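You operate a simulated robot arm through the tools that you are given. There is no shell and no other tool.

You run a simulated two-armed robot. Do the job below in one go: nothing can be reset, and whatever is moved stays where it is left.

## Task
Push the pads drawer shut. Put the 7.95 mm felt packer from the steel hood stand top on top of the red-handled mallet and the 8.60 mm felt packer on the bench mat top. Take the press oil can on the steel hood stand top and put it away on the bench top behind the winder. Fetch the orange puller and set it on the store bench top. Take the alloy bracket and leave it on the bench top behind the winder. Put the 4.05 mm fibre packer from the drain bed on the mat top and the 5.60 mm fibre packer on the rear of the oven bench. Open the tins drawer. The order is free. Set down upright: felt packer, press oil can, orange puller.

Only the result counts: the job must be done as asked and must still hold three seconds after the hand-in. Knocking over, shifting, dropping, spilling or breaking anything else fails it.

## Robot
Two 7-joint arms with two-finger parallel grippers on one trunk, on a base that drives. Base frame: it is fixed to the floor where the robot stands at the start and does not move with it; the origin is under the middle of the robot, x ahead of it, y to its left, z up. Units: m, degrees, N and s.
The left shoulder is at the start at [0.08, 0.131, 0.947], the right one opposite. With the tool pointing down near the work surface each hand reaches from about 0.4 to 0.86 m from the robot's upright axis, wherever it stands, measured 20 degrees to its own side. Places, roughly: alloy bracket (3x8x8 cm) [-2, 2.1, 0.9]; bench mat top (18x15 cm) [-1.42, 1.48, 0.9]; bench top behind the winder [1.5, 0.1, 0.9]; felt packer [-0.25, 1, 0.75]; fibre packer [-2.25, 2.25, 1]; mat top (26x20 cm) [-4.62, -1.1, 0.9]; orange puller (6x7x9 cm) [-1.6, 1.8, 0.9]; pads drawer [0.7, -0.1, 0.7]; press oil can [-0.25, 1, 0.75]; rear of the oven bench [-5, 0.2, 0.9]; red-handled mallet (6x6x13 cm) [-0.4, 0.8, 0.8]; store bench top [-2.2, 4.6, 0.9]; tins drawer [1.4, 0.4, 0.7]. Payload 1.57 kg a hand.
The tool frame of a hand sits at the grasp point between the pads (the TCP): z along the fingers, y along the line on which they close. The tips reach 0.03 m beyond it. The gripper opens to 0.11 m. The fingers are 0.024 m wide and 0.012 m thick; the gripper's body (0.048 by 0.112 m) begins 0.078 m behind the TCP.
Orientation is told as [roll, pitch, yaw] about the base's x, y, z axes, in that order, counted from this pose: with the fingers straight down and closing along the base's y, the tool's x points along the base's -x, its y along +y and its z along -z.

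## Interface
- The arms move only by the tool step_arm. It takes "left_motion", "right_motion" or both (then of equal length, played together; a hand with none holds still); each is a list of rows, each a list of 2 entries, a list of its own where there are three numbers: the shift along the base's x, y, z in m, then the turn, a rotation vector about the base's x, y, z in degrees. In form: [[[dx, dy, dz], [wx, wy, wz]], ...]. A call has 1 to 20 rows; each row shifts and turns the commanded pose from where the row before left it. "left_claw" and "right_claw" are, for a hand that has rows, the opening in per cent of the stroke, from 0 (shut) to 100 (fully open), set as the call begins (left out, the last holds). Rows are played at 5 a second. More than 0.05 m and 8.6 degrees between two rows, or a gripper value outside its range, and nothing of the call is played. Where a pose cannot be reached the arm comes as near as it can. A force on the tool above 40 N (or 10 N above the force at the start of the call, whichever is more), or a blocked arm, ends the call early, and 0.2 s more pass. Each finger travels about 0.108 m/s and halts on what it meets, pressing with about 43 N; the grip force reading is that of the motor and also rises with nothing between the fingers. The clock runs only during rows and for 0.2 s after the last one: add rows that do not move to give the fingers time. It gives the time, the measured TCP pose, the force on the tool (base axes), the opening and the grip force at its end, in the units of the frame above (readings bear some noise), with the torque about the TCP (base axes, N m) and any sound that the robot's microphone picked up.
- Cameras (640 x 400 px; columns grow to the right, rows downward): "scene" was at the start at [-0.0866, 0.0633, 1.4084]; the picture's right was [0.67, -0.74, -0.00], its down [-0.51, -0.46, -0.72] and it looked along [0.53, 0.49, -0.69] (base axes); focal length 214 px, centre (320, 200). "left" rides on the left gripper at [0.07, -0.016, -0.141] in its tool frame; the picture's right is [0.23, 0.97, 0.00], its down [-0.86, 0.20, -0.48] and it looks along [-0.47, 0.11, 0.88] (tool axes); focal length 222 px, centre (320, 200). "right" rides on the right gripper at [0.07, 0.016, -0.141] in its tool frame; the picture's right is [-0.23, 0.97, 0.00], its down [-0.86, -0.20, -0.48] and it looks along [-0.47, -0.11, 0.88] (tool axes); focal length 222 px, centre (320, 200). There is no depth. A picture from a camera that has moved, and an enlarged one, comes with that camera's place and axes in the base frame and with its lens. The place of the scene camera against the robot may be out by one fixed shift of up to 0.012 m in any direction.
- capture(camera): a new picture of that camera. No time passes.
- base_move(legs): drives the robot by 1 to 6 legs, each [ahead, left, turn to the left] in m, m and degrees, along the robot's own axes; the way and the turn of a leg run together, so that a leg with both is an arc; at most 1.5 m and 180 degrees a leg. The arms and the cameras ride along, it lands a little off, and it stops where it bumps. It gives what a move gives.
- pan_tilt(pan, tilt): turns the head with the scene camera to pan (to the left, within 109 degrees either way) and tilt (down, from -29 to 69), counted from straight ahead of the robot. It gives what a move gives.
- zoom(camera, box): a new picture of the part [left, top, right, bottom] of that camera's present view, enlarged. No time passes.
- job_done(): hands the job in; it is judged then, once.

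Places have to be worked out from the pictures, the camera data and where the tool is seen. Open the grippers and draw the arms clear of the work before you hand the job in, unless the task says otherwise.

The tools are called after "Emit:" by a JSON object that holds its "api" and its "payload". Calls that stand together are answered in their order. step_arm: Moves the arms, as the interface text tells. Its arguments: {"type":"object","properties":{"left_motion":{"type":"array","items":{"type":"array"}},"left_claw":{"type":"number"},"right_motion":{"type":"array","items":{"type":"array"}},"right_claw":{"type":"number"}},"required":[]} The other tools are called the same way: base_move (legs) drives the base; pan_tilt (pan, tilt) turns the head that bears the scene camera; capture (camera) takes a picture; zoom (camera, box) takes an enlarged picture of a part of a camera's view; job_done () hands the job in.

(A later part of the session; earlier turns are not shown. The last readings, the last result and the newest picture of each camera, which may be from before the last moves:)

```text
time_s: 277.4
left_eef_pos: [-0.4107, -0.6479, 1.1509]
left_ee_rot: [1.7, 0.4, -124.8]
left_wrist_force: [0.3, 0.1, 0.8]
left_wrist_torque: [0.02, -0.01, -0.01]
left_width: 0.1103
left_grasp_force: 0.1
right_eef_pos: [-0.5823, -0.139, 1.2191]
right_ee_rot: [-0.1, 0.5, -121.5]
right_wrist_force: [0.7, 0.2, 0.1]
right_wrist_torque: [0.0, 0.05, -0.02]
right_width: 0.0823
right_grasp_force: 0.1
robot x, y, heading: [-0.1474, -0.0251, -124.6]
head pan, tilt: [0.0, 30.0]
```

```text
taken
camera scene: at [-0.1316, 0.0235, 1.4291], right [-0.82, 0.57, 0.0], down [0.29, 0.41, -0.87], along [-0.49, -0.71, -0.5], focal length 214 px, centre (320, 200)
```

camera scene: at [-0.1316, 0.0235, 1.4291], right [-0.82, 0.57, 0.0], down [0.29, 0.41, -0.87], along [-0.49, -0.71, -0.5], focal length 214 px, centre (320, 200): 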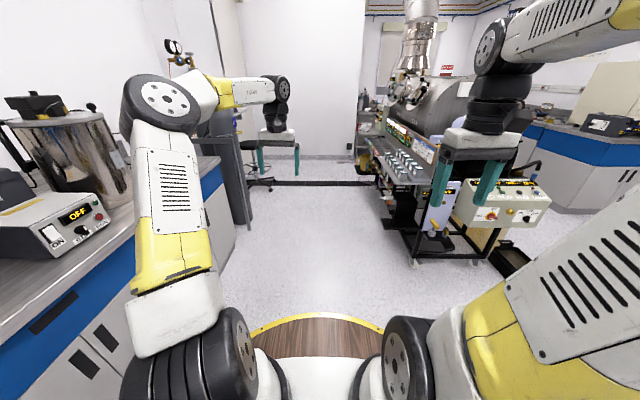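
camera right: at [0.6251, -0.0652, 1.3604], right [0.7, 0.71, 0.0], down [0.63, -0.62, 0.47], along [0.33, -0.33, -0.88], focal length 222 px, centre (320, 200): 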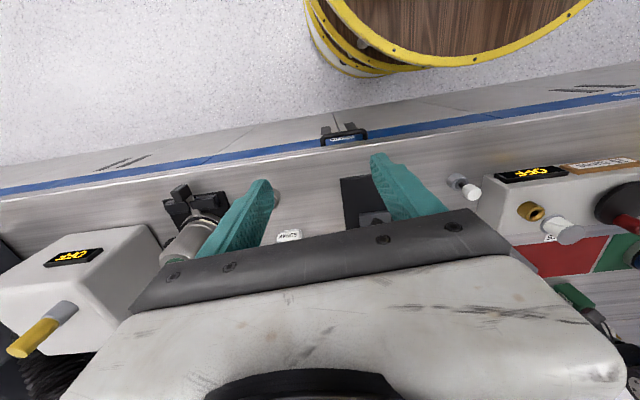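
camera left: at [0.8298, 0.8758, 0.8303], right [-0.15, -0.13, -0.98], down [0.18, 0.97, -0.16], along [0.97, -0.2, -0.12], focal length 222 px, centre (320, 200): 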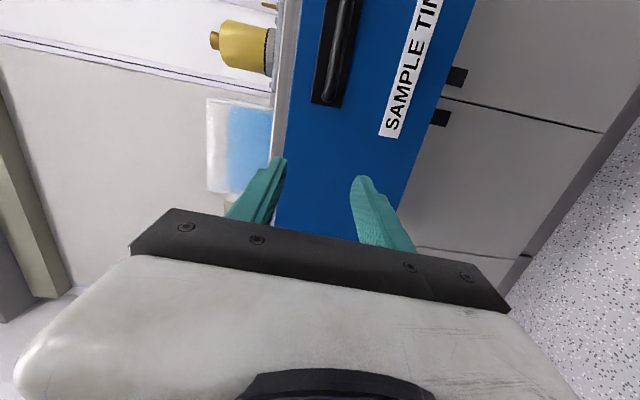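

The arm followed without limits. I'll test the reach with 16 cm more forward, and trim the small roll.

Emit:
{"api": "step_arm", "payload": {"left_motion": [[[-0.023, -0.033, 0], [0.9, 1.3, 0]], [[-0.023, -0.033, 0], [0, 0, 0]], [[-0.023, -0.033, 0], [0, 0, 0]], [[-0.023, -0.033, 0], [0, 0, 0]]]}}

Emit:
{"api": "step_arm", "payload": {"left_motion": [[[0.035, 0.02, 0], [0, 0, 0]], [[0.035, 0.02, 0], [0, 0, 0]], [[0.04, 0.028, 0], [0, 0, 0]], [[0.04, 0.028, 0], [0, 0, 0]], [[0.04, 0.028, 0], [0, 0, 0]], [[0.04, 0.028, 0], [0, 0, 0]], [[0.03, 0.035, 0], [0, 0, 0]], [[0.03, 0.035, 0], [0, 0, 0]], [[0.02, 0.035, 0], [0, 0, 0]]]}}

Emit:
{"api": "capture", "payload": {"camera": "scene"}}

```text
time_s: 278.4
left_eef_pos: [-0.4725, -0.7364, 1.1315]
left_ee_rot: [0.1, 0.4, -124.9]
left_wrist_force: [0.5, -0.1, -0.2]
left_wrist_torque: [0.04, 0.06, -0.02]
left_width: 0.1099
left_grasp_force: 0.0
left hand out of reach, approached as far as the arm can: row 3, 4
right_eef_pos: [-0.5804, -0.1387, 1.219]
right_ee_rot: [-0.2, 0.4, -121.4]
right_wrist_force: [0.9, -0.3, -0.5]
right_wrist_torque: [-0.01, 0.06, 0.01]
right_width: 0.0826
right_grasp_force: 0.0
robot x, y, heading: [-0.1477, -0.0279, -125.0]
head pan, tilt: [0.0, 30.0]
```

```text
time_s: 280.4
left_eef_pos: [-0.1632, -0.4784, 1.1334]
left_ee_rot: [0.1, 0.4, -124.9]
left_wrist_force: [-0.8, 0.3, -0.5]
left_wrist_torque: [0.0, -0.02, -0.02]
left_width: 0.1101
left_grasp_force: 0.1
right_eef_pos: [-0.5802, -0.1389, 1.2195]
right_ee_rot: [0.0, 0.5, -121.5]
right_wrist_force: [-0.5, 0.4, -0.7]
right_wrist_torque: [0.03, -0.05, -0.05]
right_width: 0.0828
right_grasp_force: 0.0
robot x, y, heading: [-0.154, -0.0251, -124.9]
head pan, tilt: [0.0, 30.0]
```

```text
taken
camera scene: at [-0.1318, 0.0234, 1.429], right [-0.82, 0.57, 0.0], down [0.29, 0.41, -0.87], along [-0.5, -0.71, -0.5], focal length 214 px, centre (320, 200)
```

scene: 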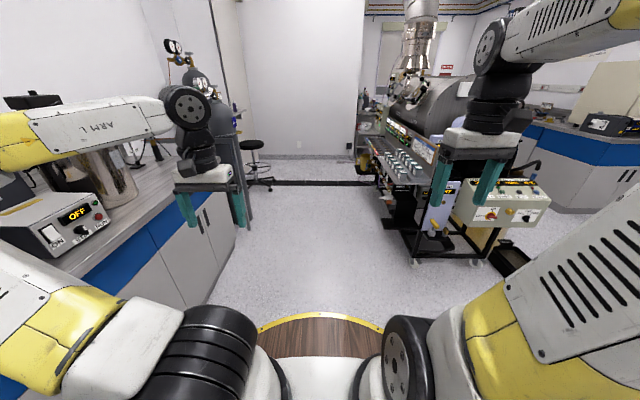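

The left arm is usable again, reaching about 0.77 m. Now the puller: I'll turn to face the island and strafe along the aisle to it.

Emit:
{"api": "base_move", "payload": {"legs": [[0, 0, 90], [0, 0, 90], [-0.06, 1.1, 0], [0, 1.0, 0]]}}

Emit:
{"api": "pan_tilt", "payload": {"pan": 0, "tilt": 40}}

Emit:
{"api": "capture", "payload": {"camera": "scene"}}

Emit:
{"api": "capture", "payload": {"camera": "right"}}

```text
time_s: 298.6
left_eef_pos: [-1.8948, 1.6037, 1.1335]
left_ee_rot: [0.0, 0.4, 54.4]
left_wrist_force: [-0.1, 0.8, -0.2]
left_wrist_torque: [0.02, 0.0, 0.0]
left_width: 0.1099
left_grasp_force: 0.0
right_eef_pos: [-1.4806, 1.2567, 1.2198]
right_ee_rot: [-0.1, 0.5, 57.8]
right_wrist_force: [-0.2, 0.1, -0.3]
right_wrist_torque: [0.0, 0.01, 0.02]
right_width: 0.0826
right_grasp_force: 0.2
robot x, y, heading: [-1.9104, 1.1494, 54.5]
head pan, tilt: [0.0, 30.0]
```

```text
time_s: 299.3
left_eef_pos: [-1.8946, 1.6036, 1.1339]
left_ee_rot: [0.1, 0.4, 54.3]
left_wrist_force: [0.8, 0.6, -0.9]
left_wrist_torque: [0.01, 0.05, 0.02]
left_width: 0.11
left_grasp_force: 0.0
right_eef_pos: [-1.4805, 1.2562, 1.2204]
right_ee_rot: [-0.1, 0.6, 57.7]
right_wrist_force: [-0.4, -0.9, 0.1]
right_wrist_torque: [0.02, 0.02, 0.0]
right_width: 0.0825
right_grasp_force: 0.1
robot x, y, heading: [-1.9166, 1.1491, 54.5]
head pan, tilt: [0.0, 40.0]
```

```text
taken
camera scene: at [-1.951, 1.1124, 1.4137], right [0.81, -0.58, 0.0], down [-0.37, -0.52, -0.77], along [0.45, 0.62, -0.64], focal length 214 px, centre (320, 200)
```

scene: 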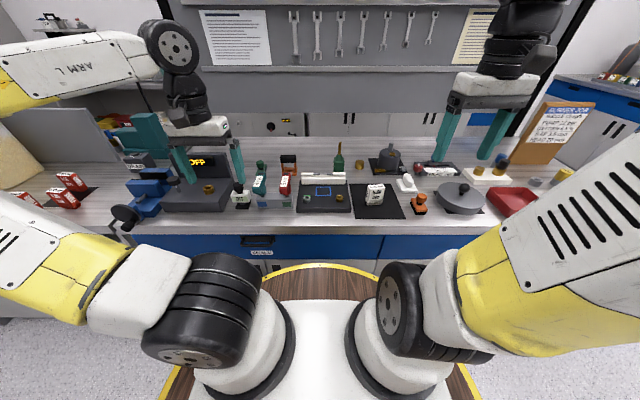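

```text
taken
camera right: at [-1.531, 1.2078, 1.3605], right [-0.7, 0.71, 0.0], down [0.63, 0.62, 0.47], along [0.34, 0.33, -0.88], focal length 222 px, centre (320, 200)
```

right: 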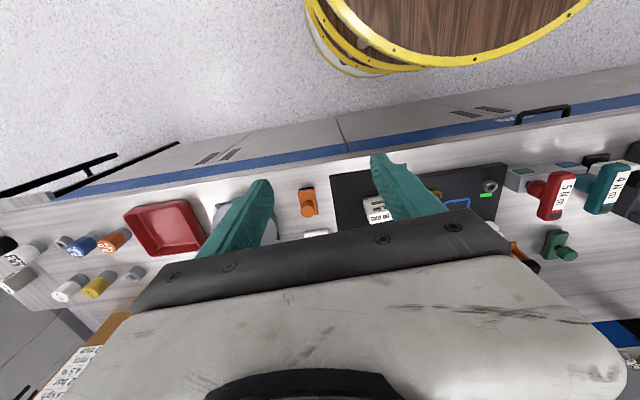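

The orange puller is ahead. I'll strafe 25 cm more so it's in front of the right hand, then zoom on it.

Emit:
{"api": "base_move", "payload": {"legs": [[0, 0.27, 0.5]]}}

Emit:
{"api": "capture", "payload": {"camera": "scene"}}

Emit:
{"api": "zoom", "payload": {"camera": "scene", "box": [290, 130, 410, 205]}}

```text
time_s: 301.2
left_eef_pos: [-2.1231, 1.7622, 1.1336]
left_ee_rot: [0.1, 0.4, 54.8]
left_wrist_force: [0.3, 0.2, -0.6]
left_wrist_torque: [0.03, 0.0, 0.0]
left_width: 0.11
left_grasp_force: 0.0
right_eef_pos: [-1.7054, 1.4203, 1.2193]
right_ee_rot: [-0.1, 0.5, 58.3]
right_wrist_force: [0.6, 0.2, -0.8]
right_wrist_torque: [0.0, 0.01, -0.01]
right_width: 0.0823
right_grasp_force: 0.0
robot x, y, heading: [-2.1362, 1.3109, 54.8]
head pan, tilt: [0.0, 40.0]
```

```text
taken
camera scene: at [-2.1749, 1.2716, 1.4137], right [0.82, -0.58, 0.0], down [-0.37, -0.53, -0.77], along [0.44, 0.63, -0.64], focal length 214 px, centre (320, 200)
```

scene: 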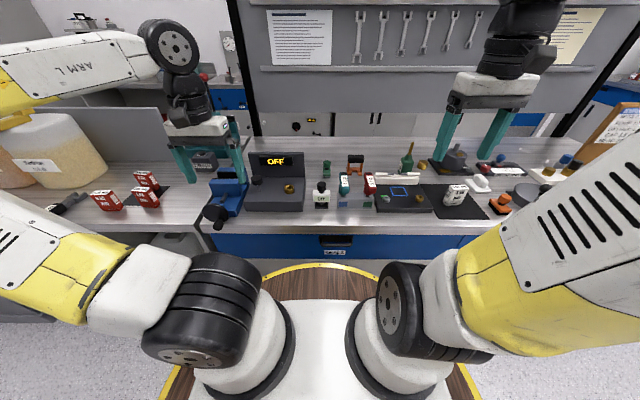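

```text
5.33 times, centred on (350, 168) of scene
camera zoom: at [-2.1749, 1.2716, 1.4137], right [0.82, -0.58, 0.0], down [-0.37, -0.53, -0.77], along [0.44, 0.63, -0.64], focal length 1144 px, centre (160, 373)
```

zoom: 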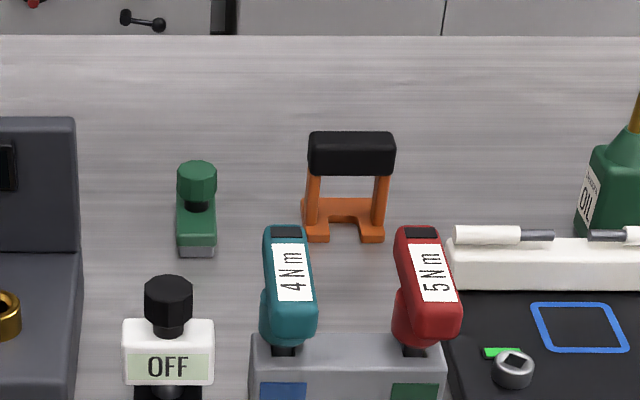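

The puller stands with its feet down and a black bar on top. I'll move the right hand above it and look straight down.

Emit:
{"api": "step_arm", "payload": {"right_claw": 100, "right_motion": [[[0.01, 0.0435, -0.01], [0, 0, -3.3]], [[0.01, 0.0435, -0.01], [0, 0, 0]], [[0.01, 0.0435, -0.01], [0, 0, 0]], [[0.01, 0.0435, -0.01], [0, 0, 0]], [[0.01, 0.0435, -0.01], [0, 0, 0]], [[0.01, 0.0435, -0.01], [0, 0, 0]], [[0.01, 0.0435, -0.01], [0, 0, 0]], [[0.01, 0.0435, -0.01], [0, 0, 0]], [[0.01, 0.045, -0.01], [0, 0, 0]]]}}

Emit:
{"api": "capture", "payload": {"camera": "right"}}

Emit:
{"api": "zoom", "payload": {"camera": "scene", "box": [290, 130, 410, 205]}}

```text
time_s: 303.2
left_eef_pos: [-2.1228, 1.762, 1.1338]
left_ee_rot: [0.1, 0.4, 54.8]
left_wrist_force: [0.5, -0.4, 0.4]
left_wrist_torque: [0.05, 0.0, -0.01]
left_width: 0.11
left_grasp_force: 0.0
right_eef_pos: [-1.6155, 1.8149, 1.1296]
right_ee_rot: [-0.2, 0.4, 55.0]
right_wrist_force: [0.1, -0.8, -0.4]
right_wrist_torque: [0.09, -0.01, 0.02]
right_width: 0.11
right_grasp_force: 0.1
robot x, y, heading: [-2.1331, 1.309, 54.9]
head pan, tilt: [0.0, 40.0]
```

```text
taken
camera right: at [-1.6676, 1.7677, 1.2705], right [-0.67, 0.75, 0.0], down [0.66, 0.59, 0.47], along [0.35, 0.31, -0.88], focal length 222 px, centre (320, 200)
```

right: 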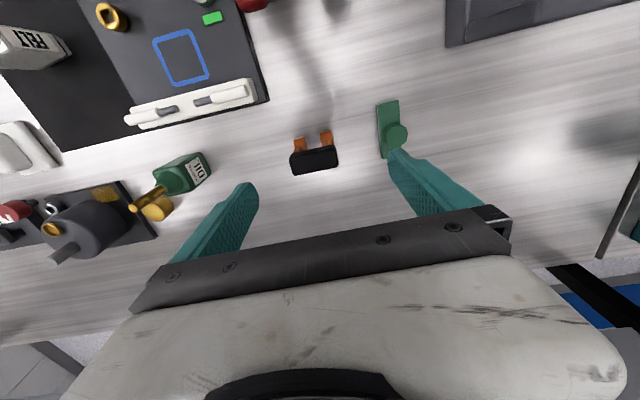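

```text
5.33 times, centred on (350, 168) of scene
camera zoom: at [-2.1751, 1.2712, 1.4136], right [0.82, -0.58, 0.0], down [-0.37, -0.53, -0.77], along [0.44, 0.63, -0.64], focal length 1144 px, centre (160, 373)
```

zoom: 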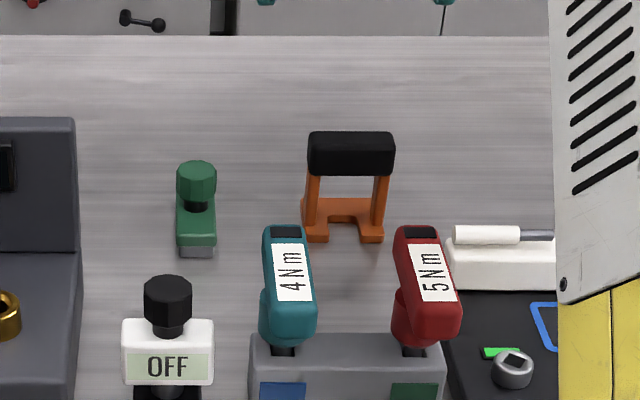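

I'll zoom for the bar's centre and angle.

Emit:
{"api": "zoom", "payload": {"camera": "right", "box": [270, 120, 366, 180]}}

```text
6.67 times, centred on (318, 150) of right
camera zoom: at [-1.6676, 1.7677, 1.2705], right [-0.67, 0.75, 0.0], down [0.66, 0.59, 0.47], along [0.35, 0.31, -0.88], focal length 1481 px, centre (333, 533)
```

zoom: 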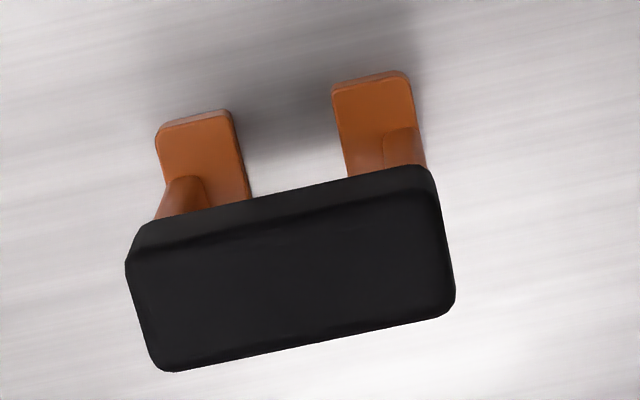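

The bar measures about 6×2.5 cm, centred at (-1.591, 1.827). I'll align over it and descend to grip the bar ends.

Emit:
{"api": "step_arm", "payload": {"right_claw": 86, "right_motion": [[[0.0125, 0.0062, 0], [0, 0, -0.6]], [[0.0124, 0.0062, -0.01], [0, 0, 0]], [[0, 0, -0.04], [0, 0, 0]], [[0, 0, -0.04], [0, 0, 0]], [[0, 0, -0.03], [0, 0, 0]]]}}

Emit:
{"api": "capture", "payload": {"camera": "right"}}

Emit:
{"api": "zoom", "payload": {"camera": "scene", "box": [290, 120, 410, 195]}}

```text
time_s: 304.4
left_eef_pos: [-2.1215, 1.7632, 1.1342]
left_ee_rot: [0.2, 0.4, 54.7]
left_wrist_force: [-0.3, -0.1, 0.1]
left_wrist_torque: [0.0, 0.02, 0.0]
left_width: 0.1099
left_grasp_force: 0.1
right_eef_pos: [-1.5908, 1.8256, 1.0096]
right_ee_rot: [-0.1, 0.4, 54.4]
right_wrist_force: [0.0, 0.4, 0.3]
right_wrist_torque: [0.0, -0.01, -0.04]
right_width: 0.0945
right_grasp_force: 0.0
robot x, y, heading: [-2.1313, 1.3087, 55.1]
head pan, tilt: [0.0, 40.0]
```

```text
taken
camera right: at [-1.6439, 1.7792, 1.1505], right [-0.66, 0.75, 0.0], down [0.66, 0.58, 0.47], along [0.36, 0.31, -0.88], focal length 222 px, centre (320, 200)
```

right: 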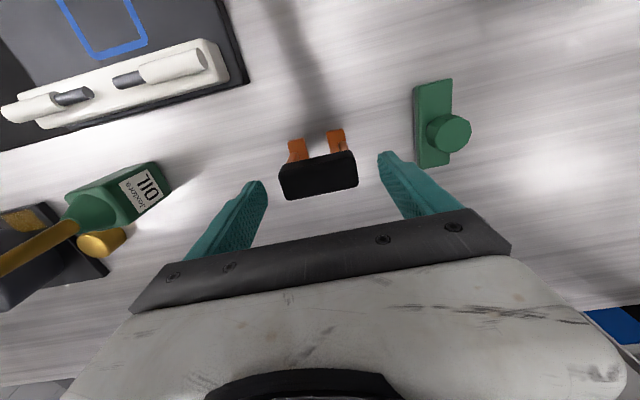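

```text
5.33 times, centred on (350, 158) of scene
camera zoom: at [-2.175, 1.2717, 1.4137], right [0.82, -0.58, 0.0], down [-0.37, -0.53, -0.77], along [0.44, 0.63, -0.64], focal length 1144 px, centre (160, 427)
```

zoom: 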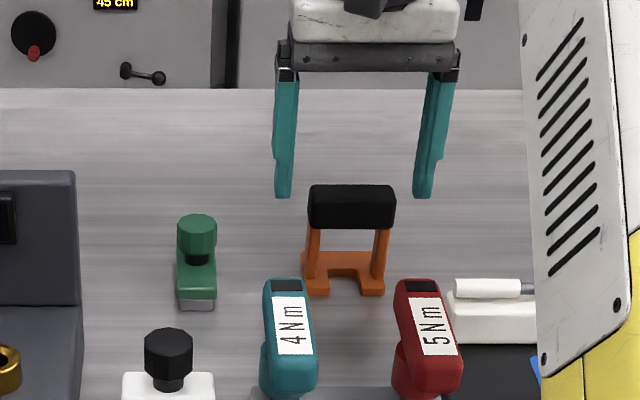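

The bar lies right below the TCP. I'll descend 4 cm, close, and lift.

Emit:
{"api": "step_arm", "payload": {"right_motion": [[[-0.001, -0.002, -0.02], [0, 0, 0]], [[0, 0, -0.022], [0, 0, 0]]]}}

Emit:
{"api": "step_arm", "payload": {"right_claw": 0, "right_motion": [[[0, 0, 0], [0, 0, 0]], [[0, 0, 0], [0, 0, 0]], [[0, 0, 0], [0, 0, 0]]]}}

Emit:
{"api": "capture", "payload": {"camera": "right"}}

```text
time_s: 305.0
left_eef_pos: [-2.1231, 1.7634, 1.1337]
left_ee_rot: [0.1, 0.5, 54.8]
left_wrist_force: [0.4, -1.0, 0.2]
left_wrist_torque: [0.02, 0.01, 0.0]
left_width: 0.11
left_grasp_force: 0.0
right_eef_pos: [-1.5928, 1.8233, 0.968]
right_ee_rot: [-0.1, 0.5, 54.3]
right_wrist_force: [1.2, 0.1, 1.6]
right_wrist_torque: [0.06, -0.02, 0.03]
right_width: 0.0945
right_grasp_force: 0.0
robot x, y, heading: [-2.1356, 1.3097, 55.1]
head pan, tilt: [0.0, 40.0]
```

```text
time_s: 305.8
left_eef_pos: [-2.1232, 1.7632, 1.1323]
left_ee_rot: [0.1, 0.4, 54.9]
left_wrist_force: [-0.3, 0.0, 0.5]
left_wrist_torque: [0.03, 0.05, 0.03]
left_width: 0.1099
left_grasp_force: 0.1
right_eef_pos: [-1.5922, 1.8235, 0.9692]
right_ee_rot: [-0.1, 0.5, 54.2]
right_wrist_force: [0.3, -0.2, -1.0]
right_wrist_torque: [0.07, -0.02, 0.0]
right_width: 0.0654
right_grasp_force: 43.1
robot x, y, heading: [-2.1378, 1.3101, 54.9]
head pan, tilt: [0.0, 40.0]
```

```text
taken
camera right: at [-1.6456, 1.7768, 1.1083], right [-0.66, 0.75, 0.0], down [0.66, 0.58, 0.47], along [0.36, 0.31, -0.88], focal length 222 px, centre (320, 200)
```

right: 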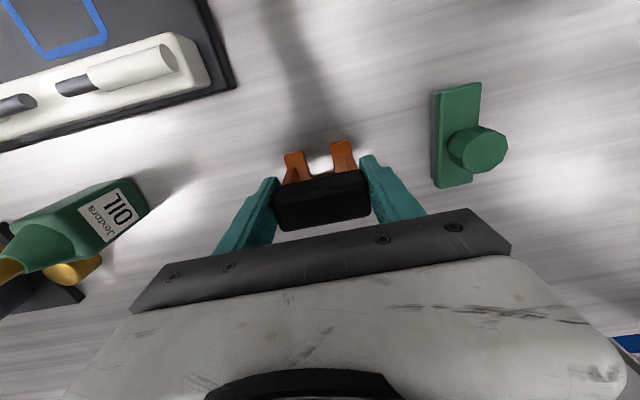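

The puller is held, with its feet 69 mm below the TCP. I'll lift and pull in, then look toward the store bench.

Emit:
{"api": "step_arm", "payload": {"right_motion": [[[0, 0, 0.02], [0, 0, 0]], [[0, 0, 0.045], [0, 0, 0]], [[0, 0, 0.045], [0, 0, 0]], [[0, 0, 0.045], [0, 0, 0]], [[0, 0, 0.045], [0, 0, 0]], [[0, 0, 0.045], [0, 0, 0]], [[-0.02, -0.03, 0.02], [0, 0, 0]], [[-0.025, -0.037, 0], [0, 0, 0]], [[-0.025, -0.037, 0], [0, 0, 0]], [[-0.025, -0.037, 0], [0, 0, 0]], [[-0.025, -0.037, 0], [0, 0, 0]], [[-0.025, -0.037, 0], [0, 0, 0]]]}}

Emit:
{"api": "pan_tilt", "payload": {"pan": 60, "tilt": 15}}

Emit:
{"api": "capture", "payload": {"camera": "scene"}}

Emit:
{"api": "pan_tilt", "payload": {"pan": 105, "tilt": 15}}

Emit:
{"api": "capture", "payload": {"camera": "scene"}}

```text
time_s: 308.4
left_eef_pos: [-2.1229, 1.7642, 1.1325]
left_ee_rot: [0.2, 0.4, 54.9]
left_wrist_force: [0.0, 0.3, -0.8]
left_wrist_torque: [-0.06, 0.03, 0.01]
left_width: 0.11
left_grasp_force: 0.0
right_eef_pos: [-1.7379, 1.6083, 1.2195]
right_ee_rot: [-0.1, 0.5, 54.3]
right_wrist_force: [-0.4, 0.6, -0.7]
right_wrist_torque: [-0.04, -0.01, -0.01]
right_width: 0.0654
right_grasp_force: 43.0
right hand out of reach, approached as far as the arm can: row 6
robot x, y, heading: [-2.1354, 1.3128, 54.8]
head pan, tilt: [0.0, 40.0]
```

```text
time_s: 309.7
left_eef_pos: [-2.1224, 1.7631, 1.1332]
left_ee_rot: [0.1, 0.3, 54.9]
left_wrist_force: [0.1, -0.2, -0.8]
left_wrist_torque: [0.0, -0.01, -0.01]
left_width: 0.11
left_grasp_force: 0.2
right_eef_pos: [-1.7387, 1.6084, 1.2208]
right_ee_rot: [-0.2, 0.5, 54.3]
right_wrist_force: [0.4, 0.1, -1.7]
right_wrist_torque: [0.0, 0.04, 0.0]
right_width: 0.0653
right_grasp_force: 43.1
robot x, y, heading: [-2.134, 1.3117, 55.1]
head pan, tilt: [60.0, 15.0]
```

```text
taken
camera scene: at [-2.2631, 1.2871, 1.4532], right [0.91, 0.42, 0.0], down [0.11, -0.24, -0.97], along [-0.4, 0.88, -0.26], focal length 214 px, centre (320, 200)
```

scene: 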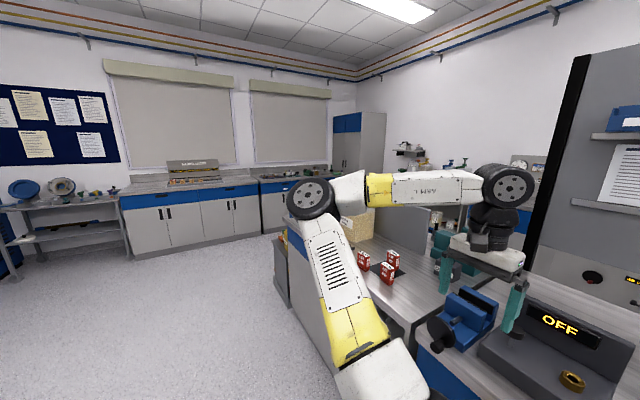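

```text
time_s: 310.9
left_eef_pos: [-2.1224, 1.7628, 1.1339]
left_ee_rot: [0.1, 0.4, 54.9]
left_wrist_force: [0.0, -1.0, 0.4]
left_wrist_torque: [0.02, 0.04, 0.02]
left_width: 0.1098
left_grasp_force: 0.0
right_eef_pos: [-1.7377, 1.6087, 1.2201]
right_ee_rot: [-0.1, 0.5, 54.3]
right_wrist_force: [0.1, 0.5, -1.8]
right_wrist_torque: [0.03, 0.02, -0.01]
right_width: 0.0656
right_grasp_force: 43.4
robot x, y, heading: [-2.1353, 1.3098, 54.7]
head pan, tilt: [105.0, 15.0]
```

```text
taken
camera scene: at [-2.3116, 1.2346, 1.4532], right [0.35, 0.94, 0.0], down [0.24, -0.09, -0.97], along [-0.91, 0.33, -0.26], focal length 214 px, centre (320, 200)
```

scene: 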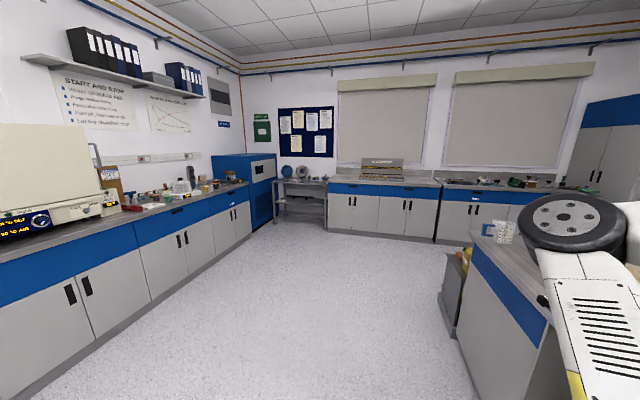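

The store bench must be along the wall beyond the island's far end. The island ends at n≈-3.83 and the floor is free to n≈-5.6. I'll strafe along the aisle past the island's end and look.

Emit:
{"api": "base_move", "payload": {"legs": [[-0.03, 1.1, 0.2], [0, 1.0, 0]]}}

Emit:
{"api": "pan_tilt", "payload": {"pan": 0, "tilt": 25}}

Emit:
{"api": "capture", "payload": {"camera": "scene"}}

Emit:
{"api": "pan_tilt", "payload": {"pan": -35, "tilt": 35}}

Emit:
{"api": "capture", "payload": {"camera": "scene"}}

```text
time_s: 321.4
left_eef_pos: [-3.8904, 2.9398, 1.1326]
left_ee_rot: [0.2, 0.4, 55.7]
left_wrist_force: [-1.0, -0.3, -0.6]
left_wrist_torque: [-0.04, 0.02, 0.01]
left_width: 0.1099
left_grasp_force: 0.0
right_eef_pos: [-3.5043, 2.7924, 1.2208]
right_ee_rot: [-0.1, 0.5, 55.2]
right_wrist_force: [-0.3, -0.4, -1.5]
right_wrist_torque: [0.0, -0.01, -0.01]
right_width: 0.0654
right_grasp_force: 42.9
robot x, y, heading: [-3.8959, 2.4925, 55.4]
head pan, tilt: [105.0, 15.0]
```

```text
time_s: 323.2
left_eef_pos: [-3.8907, 2.94, 1.1323]
left_ee_rot: [0.1, 0.4, 55.7]
left_wrist_force: [0.6, -0.6, -0.3]
left_wrist_torque: [-0.03, -0.02, 0.0]
left_width: 0.11
left_grasp_force: 0.1
right_eef_pos: [-3.5036, 2.7924, 1.2209]
right_ee_rot: [-0.1, 0.4, 55.1]
right_wrist_force: [0.1, 0.4, -0.9]
right_wrist_torque: [0.0, 0.0, -0.03]
right_width: 0.0656
right_grasp_force: 43.2
robot x, y, heading: [-3.8975, 2.486, 55.7]
head pan, tilt: [0.0, 25.0]
```

```text
taken
camera scene: at [-3.9312, 2.4546, 1.437], right [0.83, -0.56, 0.0], down [-0.24, -0.35, -0.91], along [0.51, 0.75, -0.42], focal length 214 px, centre (320, 200)
```

scene: 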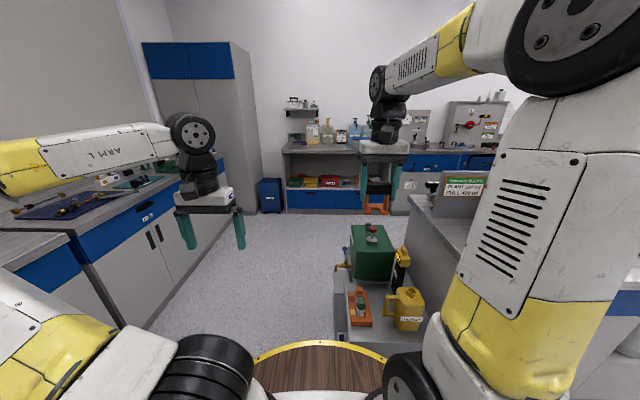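

```text
time_s: 324.2
left_eef_pos: [-3.89, 2.9401, 1.1336]
left_ee_rot: [0.1, 0.4, 55.7]
left_wrist_force: [0.0, 0.1, -0.6]
left_wrist_torque: [0.0, 0.02, 0.04]
left_width: 0.1101
left_grasp_force: 0.1
right_eef_pos: [-3.503, 2.7925, 1.2205]
right_ee_rot: [-0.1, 0.6, 55.2]
right_wrist_force: [0.0, 0.2, -0.7]
right_wrist_torque: [-0.04, 0.04, -0.02]
right_width: 0.0658
right_grasp_force: 42.9
robot x, y, heading: [-3.8974, 2.4851, 55.6]
head pan, tilt: [-35.0, 35.0]
```

```text
taken
camera scene: at [-3.9007, 2.4096, 1.4212], right [0.35, -0.94, 0.0], down [-0.54, -0.2, -0.82], along [0.77, 0.29, -0.57], focal length 214 px, centre (320, 200)
```

scene: 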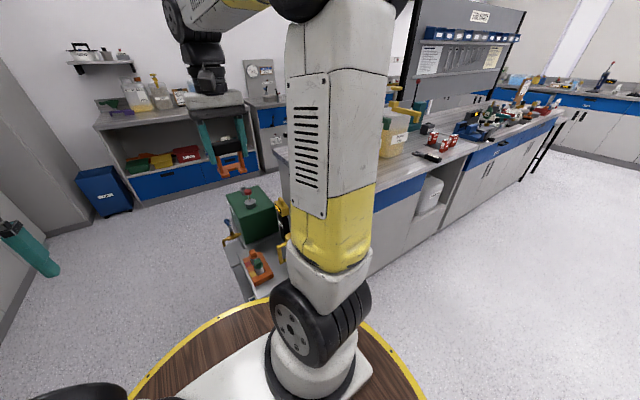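

A trolley stands by the island's end, just right of my path. The bench with bottles ahead (front edge u≈2.12) is the store bench. I'll shift left 45 cm to clear the trolley and drive forward.

Emit:
{"api": "base_move", "payload": {"legs": [[0, 0.45, 0], [1.4, 0, 0]]}}

Emit:
{"api": "pan_tilt", "payload": {"pan": -15, "tilt": 30}}

Emit:
{"api": "capture", "payload": {"camera": "scene"}}

```text
time_s: 333.5
left_eef_pos: [-3.4985, 4.3592, 1.1328]
left_ee_rot: [0.0, 0.4, 56.7]
left_wrist_force: [-1.1, 0.3, 0.5]
left_wrist_torque: [-0.01, -0.03, -0.02]
left_width: 0.1098
left_grasp_force: 0.1
right_eef_pos: [-3.1093, 4.2186, 1.2208]
right_ee_rot: [-0.1, 0.5, 56.3]
right_wrist_force: [0.5, -0.2, -0.8]
right_wrist_torque: [-0.04, 0.01, 0.01]
right_width: 0.0654
right_grasp_force: 43.0
robot x, y, heading: [-3.4956, 3.9067, 56.7]
head pan, tilt: [-35.0, 35.0]
```

```text
time_s: 334.3
left_eef_pos: [-3.4977, 4.3609, 1.1332]
left_ee_rot: [0.1, 0.3, 56.8]
left_wrist_force: [-0.1, 0.0, -0.1]
left_wrist_torque: [0.02, -0.05, 0.0]
left_width: 0.1101
left_grasp_force: 0.0
right_eef_pos: [-3.1092, 4.2189, 1.2201]
right_ee_rot: [-0.1, 0.5, 56.1]
right_wrist_force: [-0.1, 0.2, -1.3]
right_wrist_torque: [0.0, 0.02, 0.03]
right_width: 0.0653
right_grasp_force: 43.0
robot x, y, heading: [-3.498, 3.9045, 56.7]
head pan, tilt: [-15.0, 30.0]
```

```text
taken
camera scene: at [-3.5131, 3.8572, 1.429], right [0.67, -0.75, 0.0], down [-0.37, -0.33, -0.87], along [0.65, 0.58, -0.5], focal length 214 px, centre (320, 200)
```

scene: 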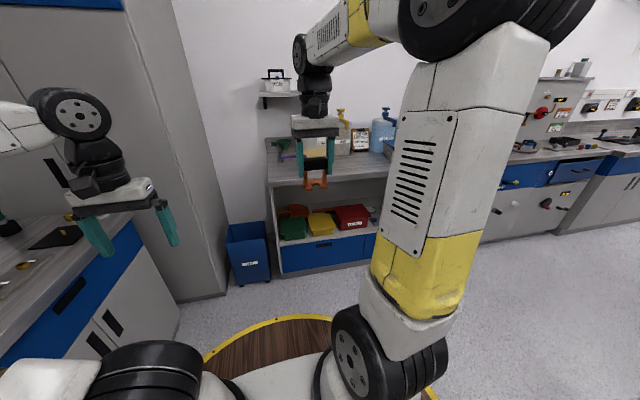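

I'll drive 35 cm further forward past the trolley, then strafe right to stand in front of the store bench.

Emit:
{"api": "base_move", "payload": {"legs": [[0.36, 0, -1.5], [0, -0.5, 0]]}}

Emit:
{"api": "pan_tilt", "payload": {"pan": 0, "tilt": 35}}

Emit:
{"api": "capture", "payload": {"camera": "scene"}}

Emit:
{"api": "capture", "payload": {"camera": "right"}}

```text
time_s: 339.2
left_eef_pos: [-2.8684, 4.3721, 1.133]
left_ee_rot: [0.1, 0.4, 55.0]
left_wrist_force: [0.6, -0.7, -0.2]
left_wrist_torque: [-0.01, 0.0, 0.01]
left_width: 0.1099
left_grasp_force: 0.0
right_eef_pos: [-2.484, 4.218, 1.2207]
right_ee_rot: [-0.1, 0.5, 54.4]
right_wrist_force: [0.0, 0.7, -1.5]
right_wrist_torque: [-0.02, -0.02, 0.01]
right_width: 0.0656
right_grasp_force: 42.6
robot x, y, heading: [-2.88, 3.9132, 54.7]
head pan, tilt: [-15.0, 30.0]
```

```text
time_s: 340.0
left_eef_pos: [-2.869, 4.3722, 1.1333]
left_ee_rot: [0.1, 0.3, 54.9]
left_wrist_force: [-0.4, 0.4, -0.6]
left_wrist_torque: [0.01, -0.01, -0.02]
left_width: 0.11
left_grasp_force: 0.1
right_eef_pos: [-2.4843, 4.219, 1.2209]
right_ee_rot: [-0.1, 0.4, 54.4]
right_wrist_force: [0.5, 0.5, -1.1]
right_wrist_torque: [0.0, -0.02, 0.02]
right_width: 0.0654
right_grasp_force: 42.6
robot x, y, heading: [-2.8824, 3.9149, 54.9]
head pan, tilt: [0.0, 35.0]
```

```text
taken
camera scene: at [-2.9189, 3.8838, 1.4212], right [0.82, -0.58, 0.0], down [-0.33, -0.47, -0.82], along [0.47, 0.67, -0.57], focal length 214 px, centre (320, 200)
```

scene: 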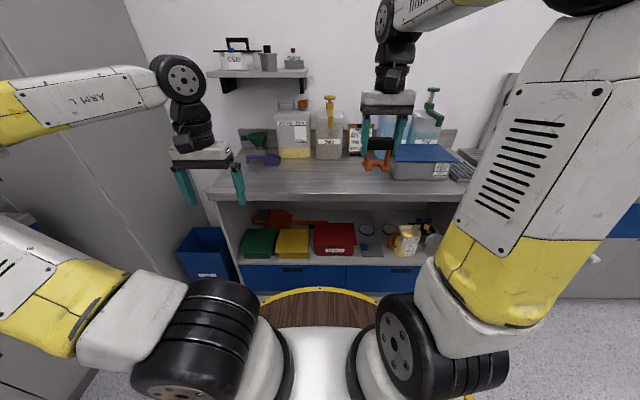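

```text
taken
camera right: at [-2.5373, 4.1722, 1.3612], right [-0.66, 0.75, 0.0], down [0.66, 0.58, 0.47], along [0.36, 0.31, -0.88], focal length 222 px, centre (320, 200)
```

right: 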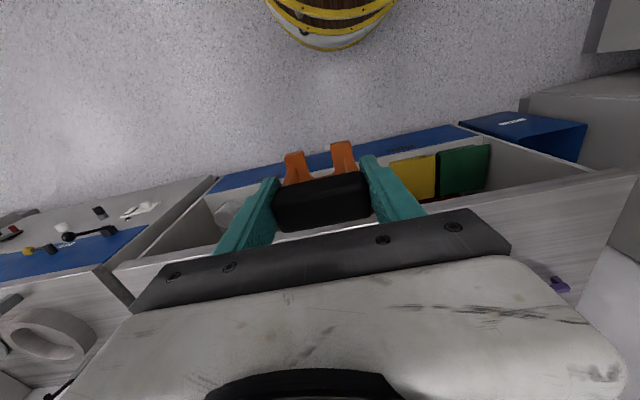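

The store bench has a clear strip in front of the bottles around (-2.2, 4.6). I'll drive 15 cm closer and carry the puller over that spot.

Emit:
{"api": "base_move", "payload": {"legs": [[0.15, 0, 0]]}}

Emit:
{"api": "step_arm", "payload": {"right_motion": [[[0.026, 0.034, 0], [0, 0, 0]], [[0.026, 0.034, 0], [0, 0, 0]], [[0.026, 0.034, 0], [0, 0, 0]], [[0.026, 0.034, -0.01], [0, 0, 0]], [[0.026, 0.034, -0.02], [0, 0, 0]], [[0.026, 0.034, -0.02], [0, 0, 0]], [[0.026, 0.034, -0.02], [0, 0, 0]]]}}

Emit:
{"api": "capture", "payload": {"camera": "right"}}

Emit:
{"api": "capture", "payload": {"camera": "scene"}}

```text
time_s: 341.3
left_eef_pos: [-2.7811, 4.497, 1.1323]
left_ee_rot: [0.1, 0.4, 54.8]
left_wrist_force: [-0.4, 0.0, 0.3]
left_wrist_torque: [0.03, 0.01, 0.01]
left_width: 0.1101
left_grasp_force: 0.0
right_eef_pos: [-2.3955, 4.3422, 1.2211]
right_ee_rot: [-0.1, 0.5, 54.2]
right_wrist_force: [-0.4, -0.1, -0.5]
right_wrist_torque: [-0.03, 0.0, 0.02]
right_width: 0.0657
right_grasp_force: 43.0
robot x, y, heading: [-2.7947, 4.047, 54.9]
head pan, tilt: [0.0, 35.0]
```

```text
time_s: 342.9
left_eef_pos: [-2.7808, 4.497, 1.1334]
left_ee_rot: [0.2, 0.4, 54.8]
left_wrist_force: [-0.1, -0.8, -0.1]
left_wrist_torque: [0.02, -0.07, -0.01]
left_width: 0.1103
left_grasp_force: 0.1
right_eef_pos: [-2.2263, 4.5676, 1.1566]
right_ee_rot: [-0.1, 0.6, 54.3]
right_wrist_force: [-0.3, -0.4, -0.7]
right_wrist_torque: [0.02, -0.03, -0.01]
right_width: 0.0652
right_grasp_force: 43.5
right hand out of reach, approached as far as the arm can: row 7
robot x, y, heading: [-2.7939, 4.0486, 54.7]
head pan, tilt: [0.0, 35.0]
```

```text
taken
camera right: at [-2.2797, 4.5212, 1.2972], right [-0.66, 0.75, 0.0], down [0.66, 0.58, 0.47], along [0.36, 0.31, -0.88], focal length 222 px, centre (320, 200)
```

right: 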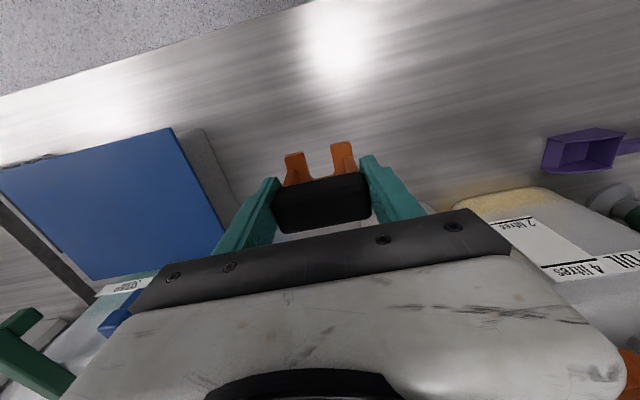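

```text
taken
camera scene: at [-2.8321, 4.0074, 1.4212], right [0.82, -0.58, 0.0], down [-0.33, -0.47, -0.82], along [0.47, 0.67, -0.57], focal length 214 px, centre (320, 200)
```

scene: 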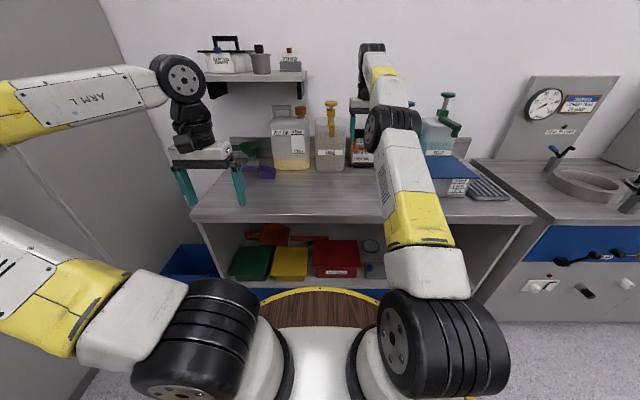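

The puller is over clear bench with at least 10 cm to the neighbours. I'll lower it to about 2 cm above the surface.

Emit:
{"api": "step_arm", "payload": {"right_motion": [[[0, 0, -0.04], [0, 0, 0]], [[0, 0, -0.04], [0, 0, 0]], [[0, 0, -0.04], [0, 0, 0]], [[0, 0, -0.035], [0, 0, 0]], [[0, 0, -0.015], [0, 0, 0]], [[0, 0, 0], [0, 0, 0]]]}}

Emit:
{"api": "capture", "payload": {"camera": "right"}}

Emit:
{"api": "zoom", "payload": {"camera": "scene", "box": [280, 100, 440, 200]}}

```text
time_s: 344.3
left_eef_pos: [-2.7805, 4.4966, 1.1324]
left_ee_rot: [0.1, 0.4, 54.8]
left_wrist_force: [-0.3, 0.5, -0.3]
left_wrist_torque: [0.01, -0.04, 0.03]
left_width: 0.11
left_grasp_force: 0.1
right_eef_pos: [-2.223, 4.5665, 0.9848]
right_ee_rot: [-0.1, 0.4, 54.2]
right_wrist_force: [-0.4, 0.1, -1.9]
right_wrist_torque: [-0.02, 0.01, 0.0]
right_width: 0.0654
right_grasp_force: 43.3
robot x, y, heading: [-2.7951, 4.0439, 54.7]
head pan, tilt: [0.0, 35.0]
```

```text
taken
camera right: at [-2.2756, 4.5205, 1.1255], right [-0.66, 0.75, 0.0], down [0.66, 0.58, 0.47], along [0.36, 0.31, -0.88], focal length 222 px, centre (320, 200)
```

right: 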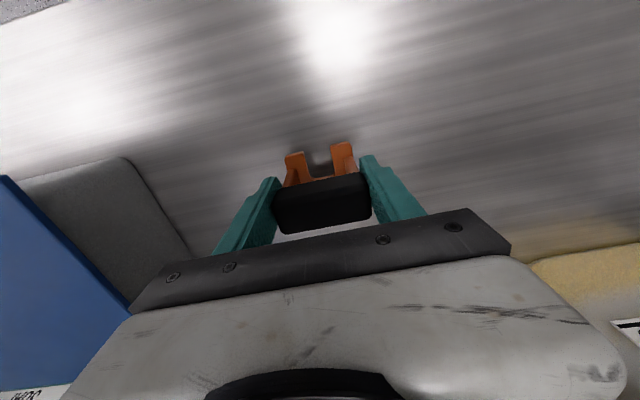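

```text
4.00 times, centred on (360, 150) of scene
camera zoom: at [-2.8315, 4.0083, 1.4212], right [0.82, -0.58, 0.0], down [-0.33, -0.47, -0.82], along [0.47, 0.67, -0.57], focal length 858 px, centre (160, 400)
```

zoom: 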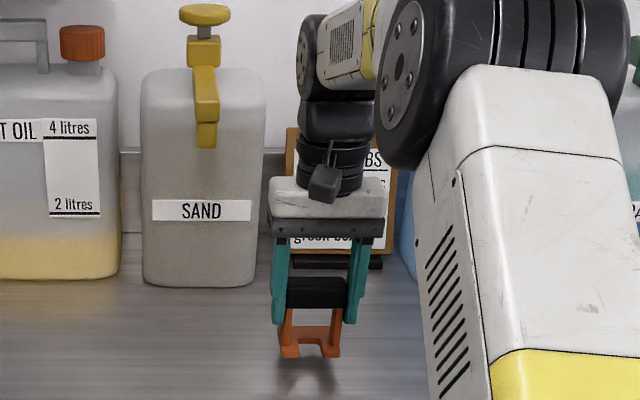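

I'll lower the last centimetre in small steps.

Emit:
{"api": "step_arm", "payload": {"right_motion": [[[0, 0, -0.008], [0, 0, 0]], [[0, 0, -0.004], [0, 0, 0]], [[0, 0, 0], [0, 0, 0]]]}}

Emit:
{"api": "step_arm", "payload": {"right_motion": [[[0, 0, -0.002], [0, 0, 0]], [[0, 0, 0], [0, 0, 0]]]}}

```text
time_s: 345.1
left_eef_pos: [-2.7807, 4.4972, 1.1334]
left_ee_rot: [0.1, 0.5, 54.8]
left_wrist_force: [0.5, -0.6, -0.3]
left_wrist_torque: [-0.04, 0.03, -0.01]
left_width: 0.1099
left_grasp_force: 0.0
right_eef_pos: [-2.2243, 4.5672, 0.9727]
right_ee_rot: [-0.2, 0.6, 54.4]
right_wrist_force: [0.6, 0.3, -1.3]
right_wrist_torque: [0.01, 0.02, 0.02]
right_width: 0.0655
right_grasp_force: 43.0
robot x, y, heading: [-2.7941, 4.0406, 54.8]
head pan, tilt: [0.0, 35.0]
```

```text
time_s: 345.7
left_eef_pos: [-2.781, 4.4963, 1.1328]
left_ee_rot: [0.1, 0.5, 54.8]
left_wrist_force: [0.2, -0.3, -0.3]
left_wrist_torque: [-0.01, 0.0, -0.01]
left_width: 0.1097
left_grasp_force: 0.1
right_eef_pos: [-2.2242, 4.5677, 0.9705]
right_ee_rot: [-0.1, 0.5, 54.3]
right_wrist_force: [0.0, -0.2, -1.9]
right_wrist_torque: [0.0, 0.04, 0.01]
right_width: 0.0652
right_grasp_force: 43.6
robot x, y, heading: [-2.7949, 4.043, 54.8]
head pan, tilt: [0.0, 35.0]
```

Emit:
{"api": "step_arm", "payload": {"right_motion": [[[0, 0, -0.002], [0, 0, 0]], [[0, 0, 0], [0, 0, 0]]]}}

```text
time_s: 346.3
left_eef_pos: [-2.7804, 4.4967, 1.134]
left_ee_rot: [0.1, 0.4, 54.8]
left_wrist_force: [0.4, -0.6, -1.2]
left_wrist_torque: [-0.02, -0.04, 0.0]
left_width: 0.11
left_grasp_force: 0.1
right_eef_pos: [-2.224, 4.5678, 0.9685]
right_ee_rot: [-0.1, 0.4, 54.2]
right_wrist_force: [0.2, -0.6, -1.2]
right_wrist_torque: [-0.02, -0.01, -0.02]
right_width: 0.0658
right_grasp_force: 43.1
robot x, y, heading: [-2.796, 4.0416, 54.8]
head pan, tilt: [0.0, 35.0]
```

Emit:
{"api": "step_arm", "payload": {"right_motion": [[[0, 0, -0.0015], [0, 0, 0]], [[0, 0, 0], [0, 0, 0]]]}}

```text
time_s: 346.9
left_eef_pos: [-2.7804, 4.4964, 1.1336]
left_ee_rot: [0.2, 0.4, 54.8]
left_wrist_force: [-0.2, -0.8, -0.2]
left_wrist_torque: [-0.01, 0.01, 0.02]
left_width: 0.1099
left_grasp_force: 0.0
right_eef_pos: [-2.2232, 4.5679, 0.9668]
right_ee_rot: [-0.1, 0.5, 54.3]
right_wrist_force: [0.5, 0.0, -1.0]
right_wrist_torque: [-0.01, 0.01, 0.02]
right_width: 0.0654
right_grasp_force: 42.8
robot x, y, heading: [-2.7953, 4.0418, 54.7]
head pan, tilt: [0.0, 35.0]
```

No contact yet, so I'll continue.

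Emit:
{"api": "step_arm", "payload": {"right_motion": [[[0, 0, -0.0015], [0, 0, 0]], [[0, 0, 0], [0, 0, 0]]]}}

Emit:
{"api": "zoom", "payload": {"camera": "scene", "box": [330, 155, 378, 200]}}

```text
time_s: 347.5
left_eef_pos: [-2.7811, 4.4968, 1.1334]
left_ee_rot: [0.1, 0.3, 54.8]
left_wrist_force: [0.0, -0.2, 0.3]
left_wrist_torque: [0.0, 0.0, -0.01]
left_width: 0.1101
left_grasp_force: 0.1
right_eef_pos: [-2.2237, 4.5685, 0.9668]
right_ee_rot: [-0.1, 0.4, 54.2]
right_wrist_force: [-0.7, -3.3, 10.5]
right_wrist_torque: [0.31, 0.11, 0.07]
right_width: 0.0654
right_grasp_force: 42.8
robot x, y, heading: [-2.7924, 4.0402, 55.0]
head pan, tilt: [0.0, 35.0]
```

```text
8.89 times, centred on (354, 178) of scene
camera zoom: at [-2.8319, 4.0078, 1.4212], right [0.82, -0.58, 0.0], down [-0.33, -0.47, -0.82], along [0.47, 0.67, -0.57], focal length 1906 px, centre (18, 400)
```

zoom: 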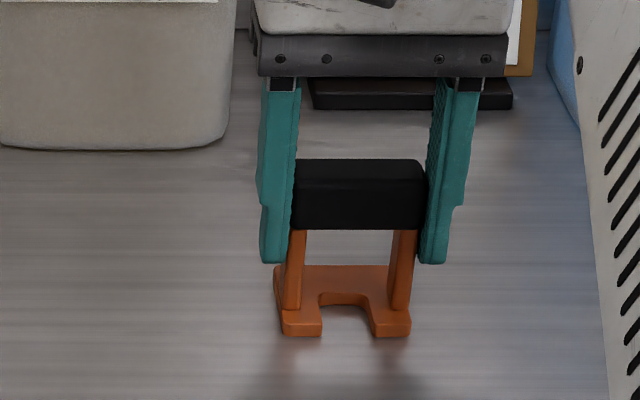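

Contact. I'll open, then lift straight up and clear.

Emit:
{"api": "step_arm", "payload": {"right_claw": 90, "right_motion": [[[0, 0, 0], [0, 0, 0]], [[0, 0, 0], [0, 0, 0]], [[0, 0, 0], [0, 0, 0]], [[0, 0, 0.015], [0, 0, 0]], [[0, 0, 0.04], [0, 0, 0]], [[0, 0, 0.04], [0, 0, 0]], [[0, 0, 0.04], [0, 0, 0]], [[0, 0, 0.04], [0, 0, 0]], [[-0.025, -0.035, 0.02], [0, 0, 0]], [[-0.025, -0.035, 0.02], [0, 0, 0]], [[-0.025, -0.035, 0], [0, 0, 0]], [[-0.025, -0.035, 0], [0, 0, 0]], [[-0.025, -0.035, 0], [0, 0, 0]]]}}

Emit:
{"api": "zoom", "payload": {"camera": "scene", "box": [280, 120, 408, 200]}}

```text
time_s: 350.3
left_eef_pos: [-2.7808, 4.4972, 1.1331]
left_ee_rot: [0.1, 0.3, 54.9]
left_wrist_force: [0.7, -0.5, 0.6]
left_wrist_torque: [-0.04, 0.01, 0.01]
left_width: 0.1096
left_grasp_force: 0.0
right_eef_pos: [-2.3485, 4.3924, 1.1775]
right_ee_rot: [-0.1, 0.5, 54.3]
right_wrist_force: [0.5, -0.6, 0.4]
right_wrist_torque: [-0.08, 0.03, 0.0]
right_width: 0.099
right_grasp_force: 0.2
robot x, y, heading: [-2.7949, 4.0437, 54.7]
head pan, tilt: [0.0, 35.0]
```

```text
5.00 times, centred on (344, 160) of scene
camera zoom: at [-2.8313, 4.0086, 1.4212], right [0.82, -0.58, 0.0], down [-0.33, -0.47, -0.82], along [0.47, 0.67, -0.57], focal length 1072 px, centre (200, 400)
```

zoom: 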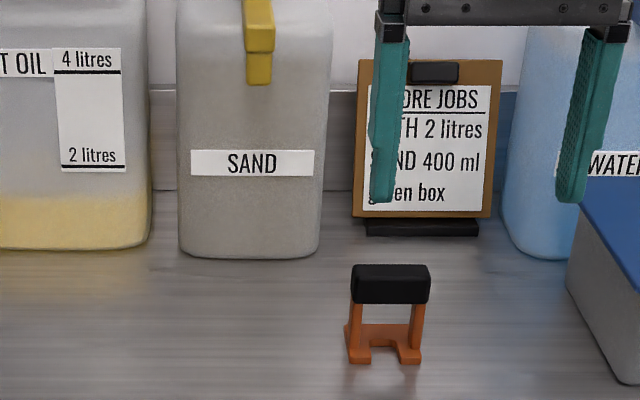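

The puller stands upright on the store bench. I'll return the same way around the trolley to the aisle, and along to the drain bed.

Emit:
{"api": "base_move", "payload": {"legs": [[-0.16, 0, 0], [0, 0.5, 0.5], [-1.0, 0, 0], [-0.76, 0, 0], [0, -1.0, 0], [0, -0.95, 0]]}}

Emit:
{"api": "pan_tilt", "payload": {"pan": 0, "tilt": 40}}

Emit:
{"api": "capture", "payload": {"camera": "scene"}}

Emit:
{"api": "capture", "payload": {"camera": "right"}}

```text
time_s: 372.2
left_eef_pos: [-2.6988, 2.075, 1.1337]
left_ee_rot: [0.1, 0.4, 54.9]
left_wrist_force: [0.8, 0.4, 0.7]
left_wrist_torque: [-0.02, -0.04, 0.01]
left_width: 0.1103
left_grasp_force: 0.0
right_eef_pos: [-2.2655, 1.9727, 1.1781]
right_ee_rot: [-0.1, 0.5, 54.4]
right_wrist_force: [0.6, 0.0, 0.3]
right_wrist_torque: [0.01, -0.02, 0.05]
right_width: 0.0991
right_grasp_force: 0.0
robot x, y, heading: [-2.7111, 1.6206, 54.9]
head pan, tilt: [0.0, 35.0]
```

```text
time_s: 372.9
left_eef_pos: [-2.6988, 2.076, 1.133]
left_ee_rot: [0.1, 0.5, 54.8]
left_wrist_force: [0.2, -0.3, -0.3]
left_wrist_torque: [-0.02, 0.02, 0.01]
left_width: 0.1098
left_grasp_force: 0.0
right_eef_pos: [-2.2652, 1.9725, 1.1792]
right_ee_rot: [-0.2, 0.4, 54.4]
right_wrist_force: [0.4, 0.1, 0.4]
right_wrist_torque: [0.02, 0.0, -0.01]
right_width: 0.0992
right_grasp_force: 0.0
robot x, y, heading: [-2.7125, 1.6212, 55.3]
head pan, tilt: [0.0, 40.0]
```

```text
taken
camera scene: at [-2.7503, 1.5841, 1.4137], right [0.82, -0.57, 0.0], down [-0.37, -0.53, -0.77], along [0.44, 0.63, -0.64], focal length 214 px, centre (320, 200)
```

scene: 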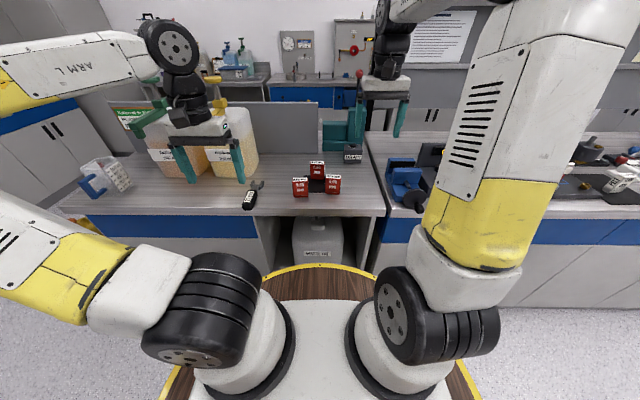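

```text
taken
camera right: at [-2.3183, 1.925, 1.3197], right [-0.66, 0.75, 0.0], down [0.66, 0.58, 0.47], along [0.36, 0.31, -0.88], focal length 222 px, centre (320, 200)
```

right: 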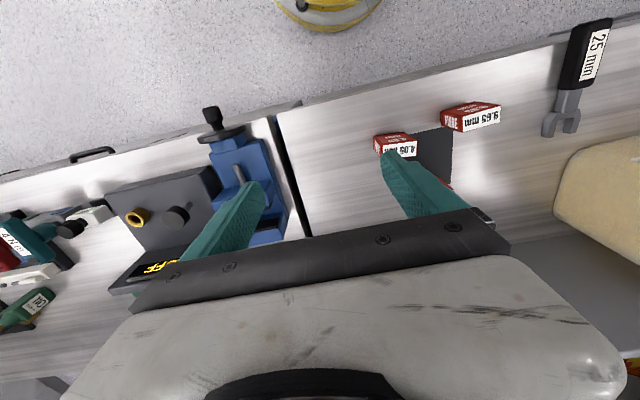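

I'm in front of the drain bed with the three red packers. I'll zoom in to read them.

Emit:
{"api": "zoom", "payload": {"camera": "scene", "box": [280, 150, 360, 205]}}

Emit:
{"api": "zoom", "payload": {"camera": "right", "box": [360, 90, 520, 190]}}

```text
7.27 times, centred on (320, 178) of scene
camera zoom: at [-2.7503, 1.5841, 1.4137], right [0.82, -0.57, 0.0], down [-0.37, -0.53, -0.77], along [0.44, 0.63, -0.64], focal length 1560 px, centre (320, 364)
```

zoom: 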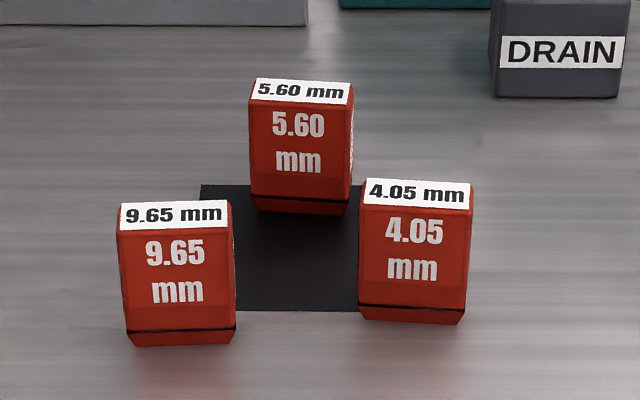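

```text
4.00 times, centred on (440, 140) of right
camera zoom: at [-2.3183, 1.925, 1.3197], right [-0.66, 0.75, 0.0], down [0.66, 0.58, 0.47], along [0.36, 0.31, -0.88], focal length 888 px, centre (-160, 440)
```

zoom: 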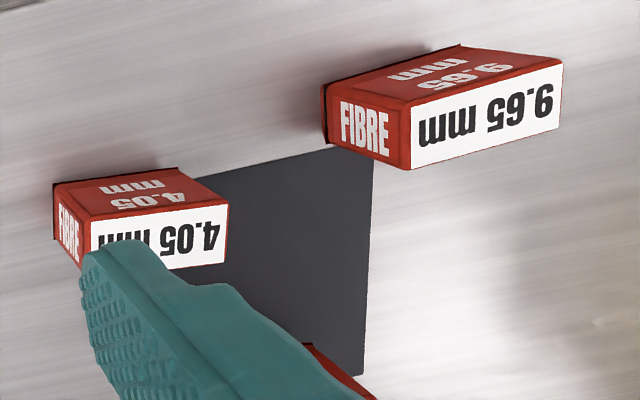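

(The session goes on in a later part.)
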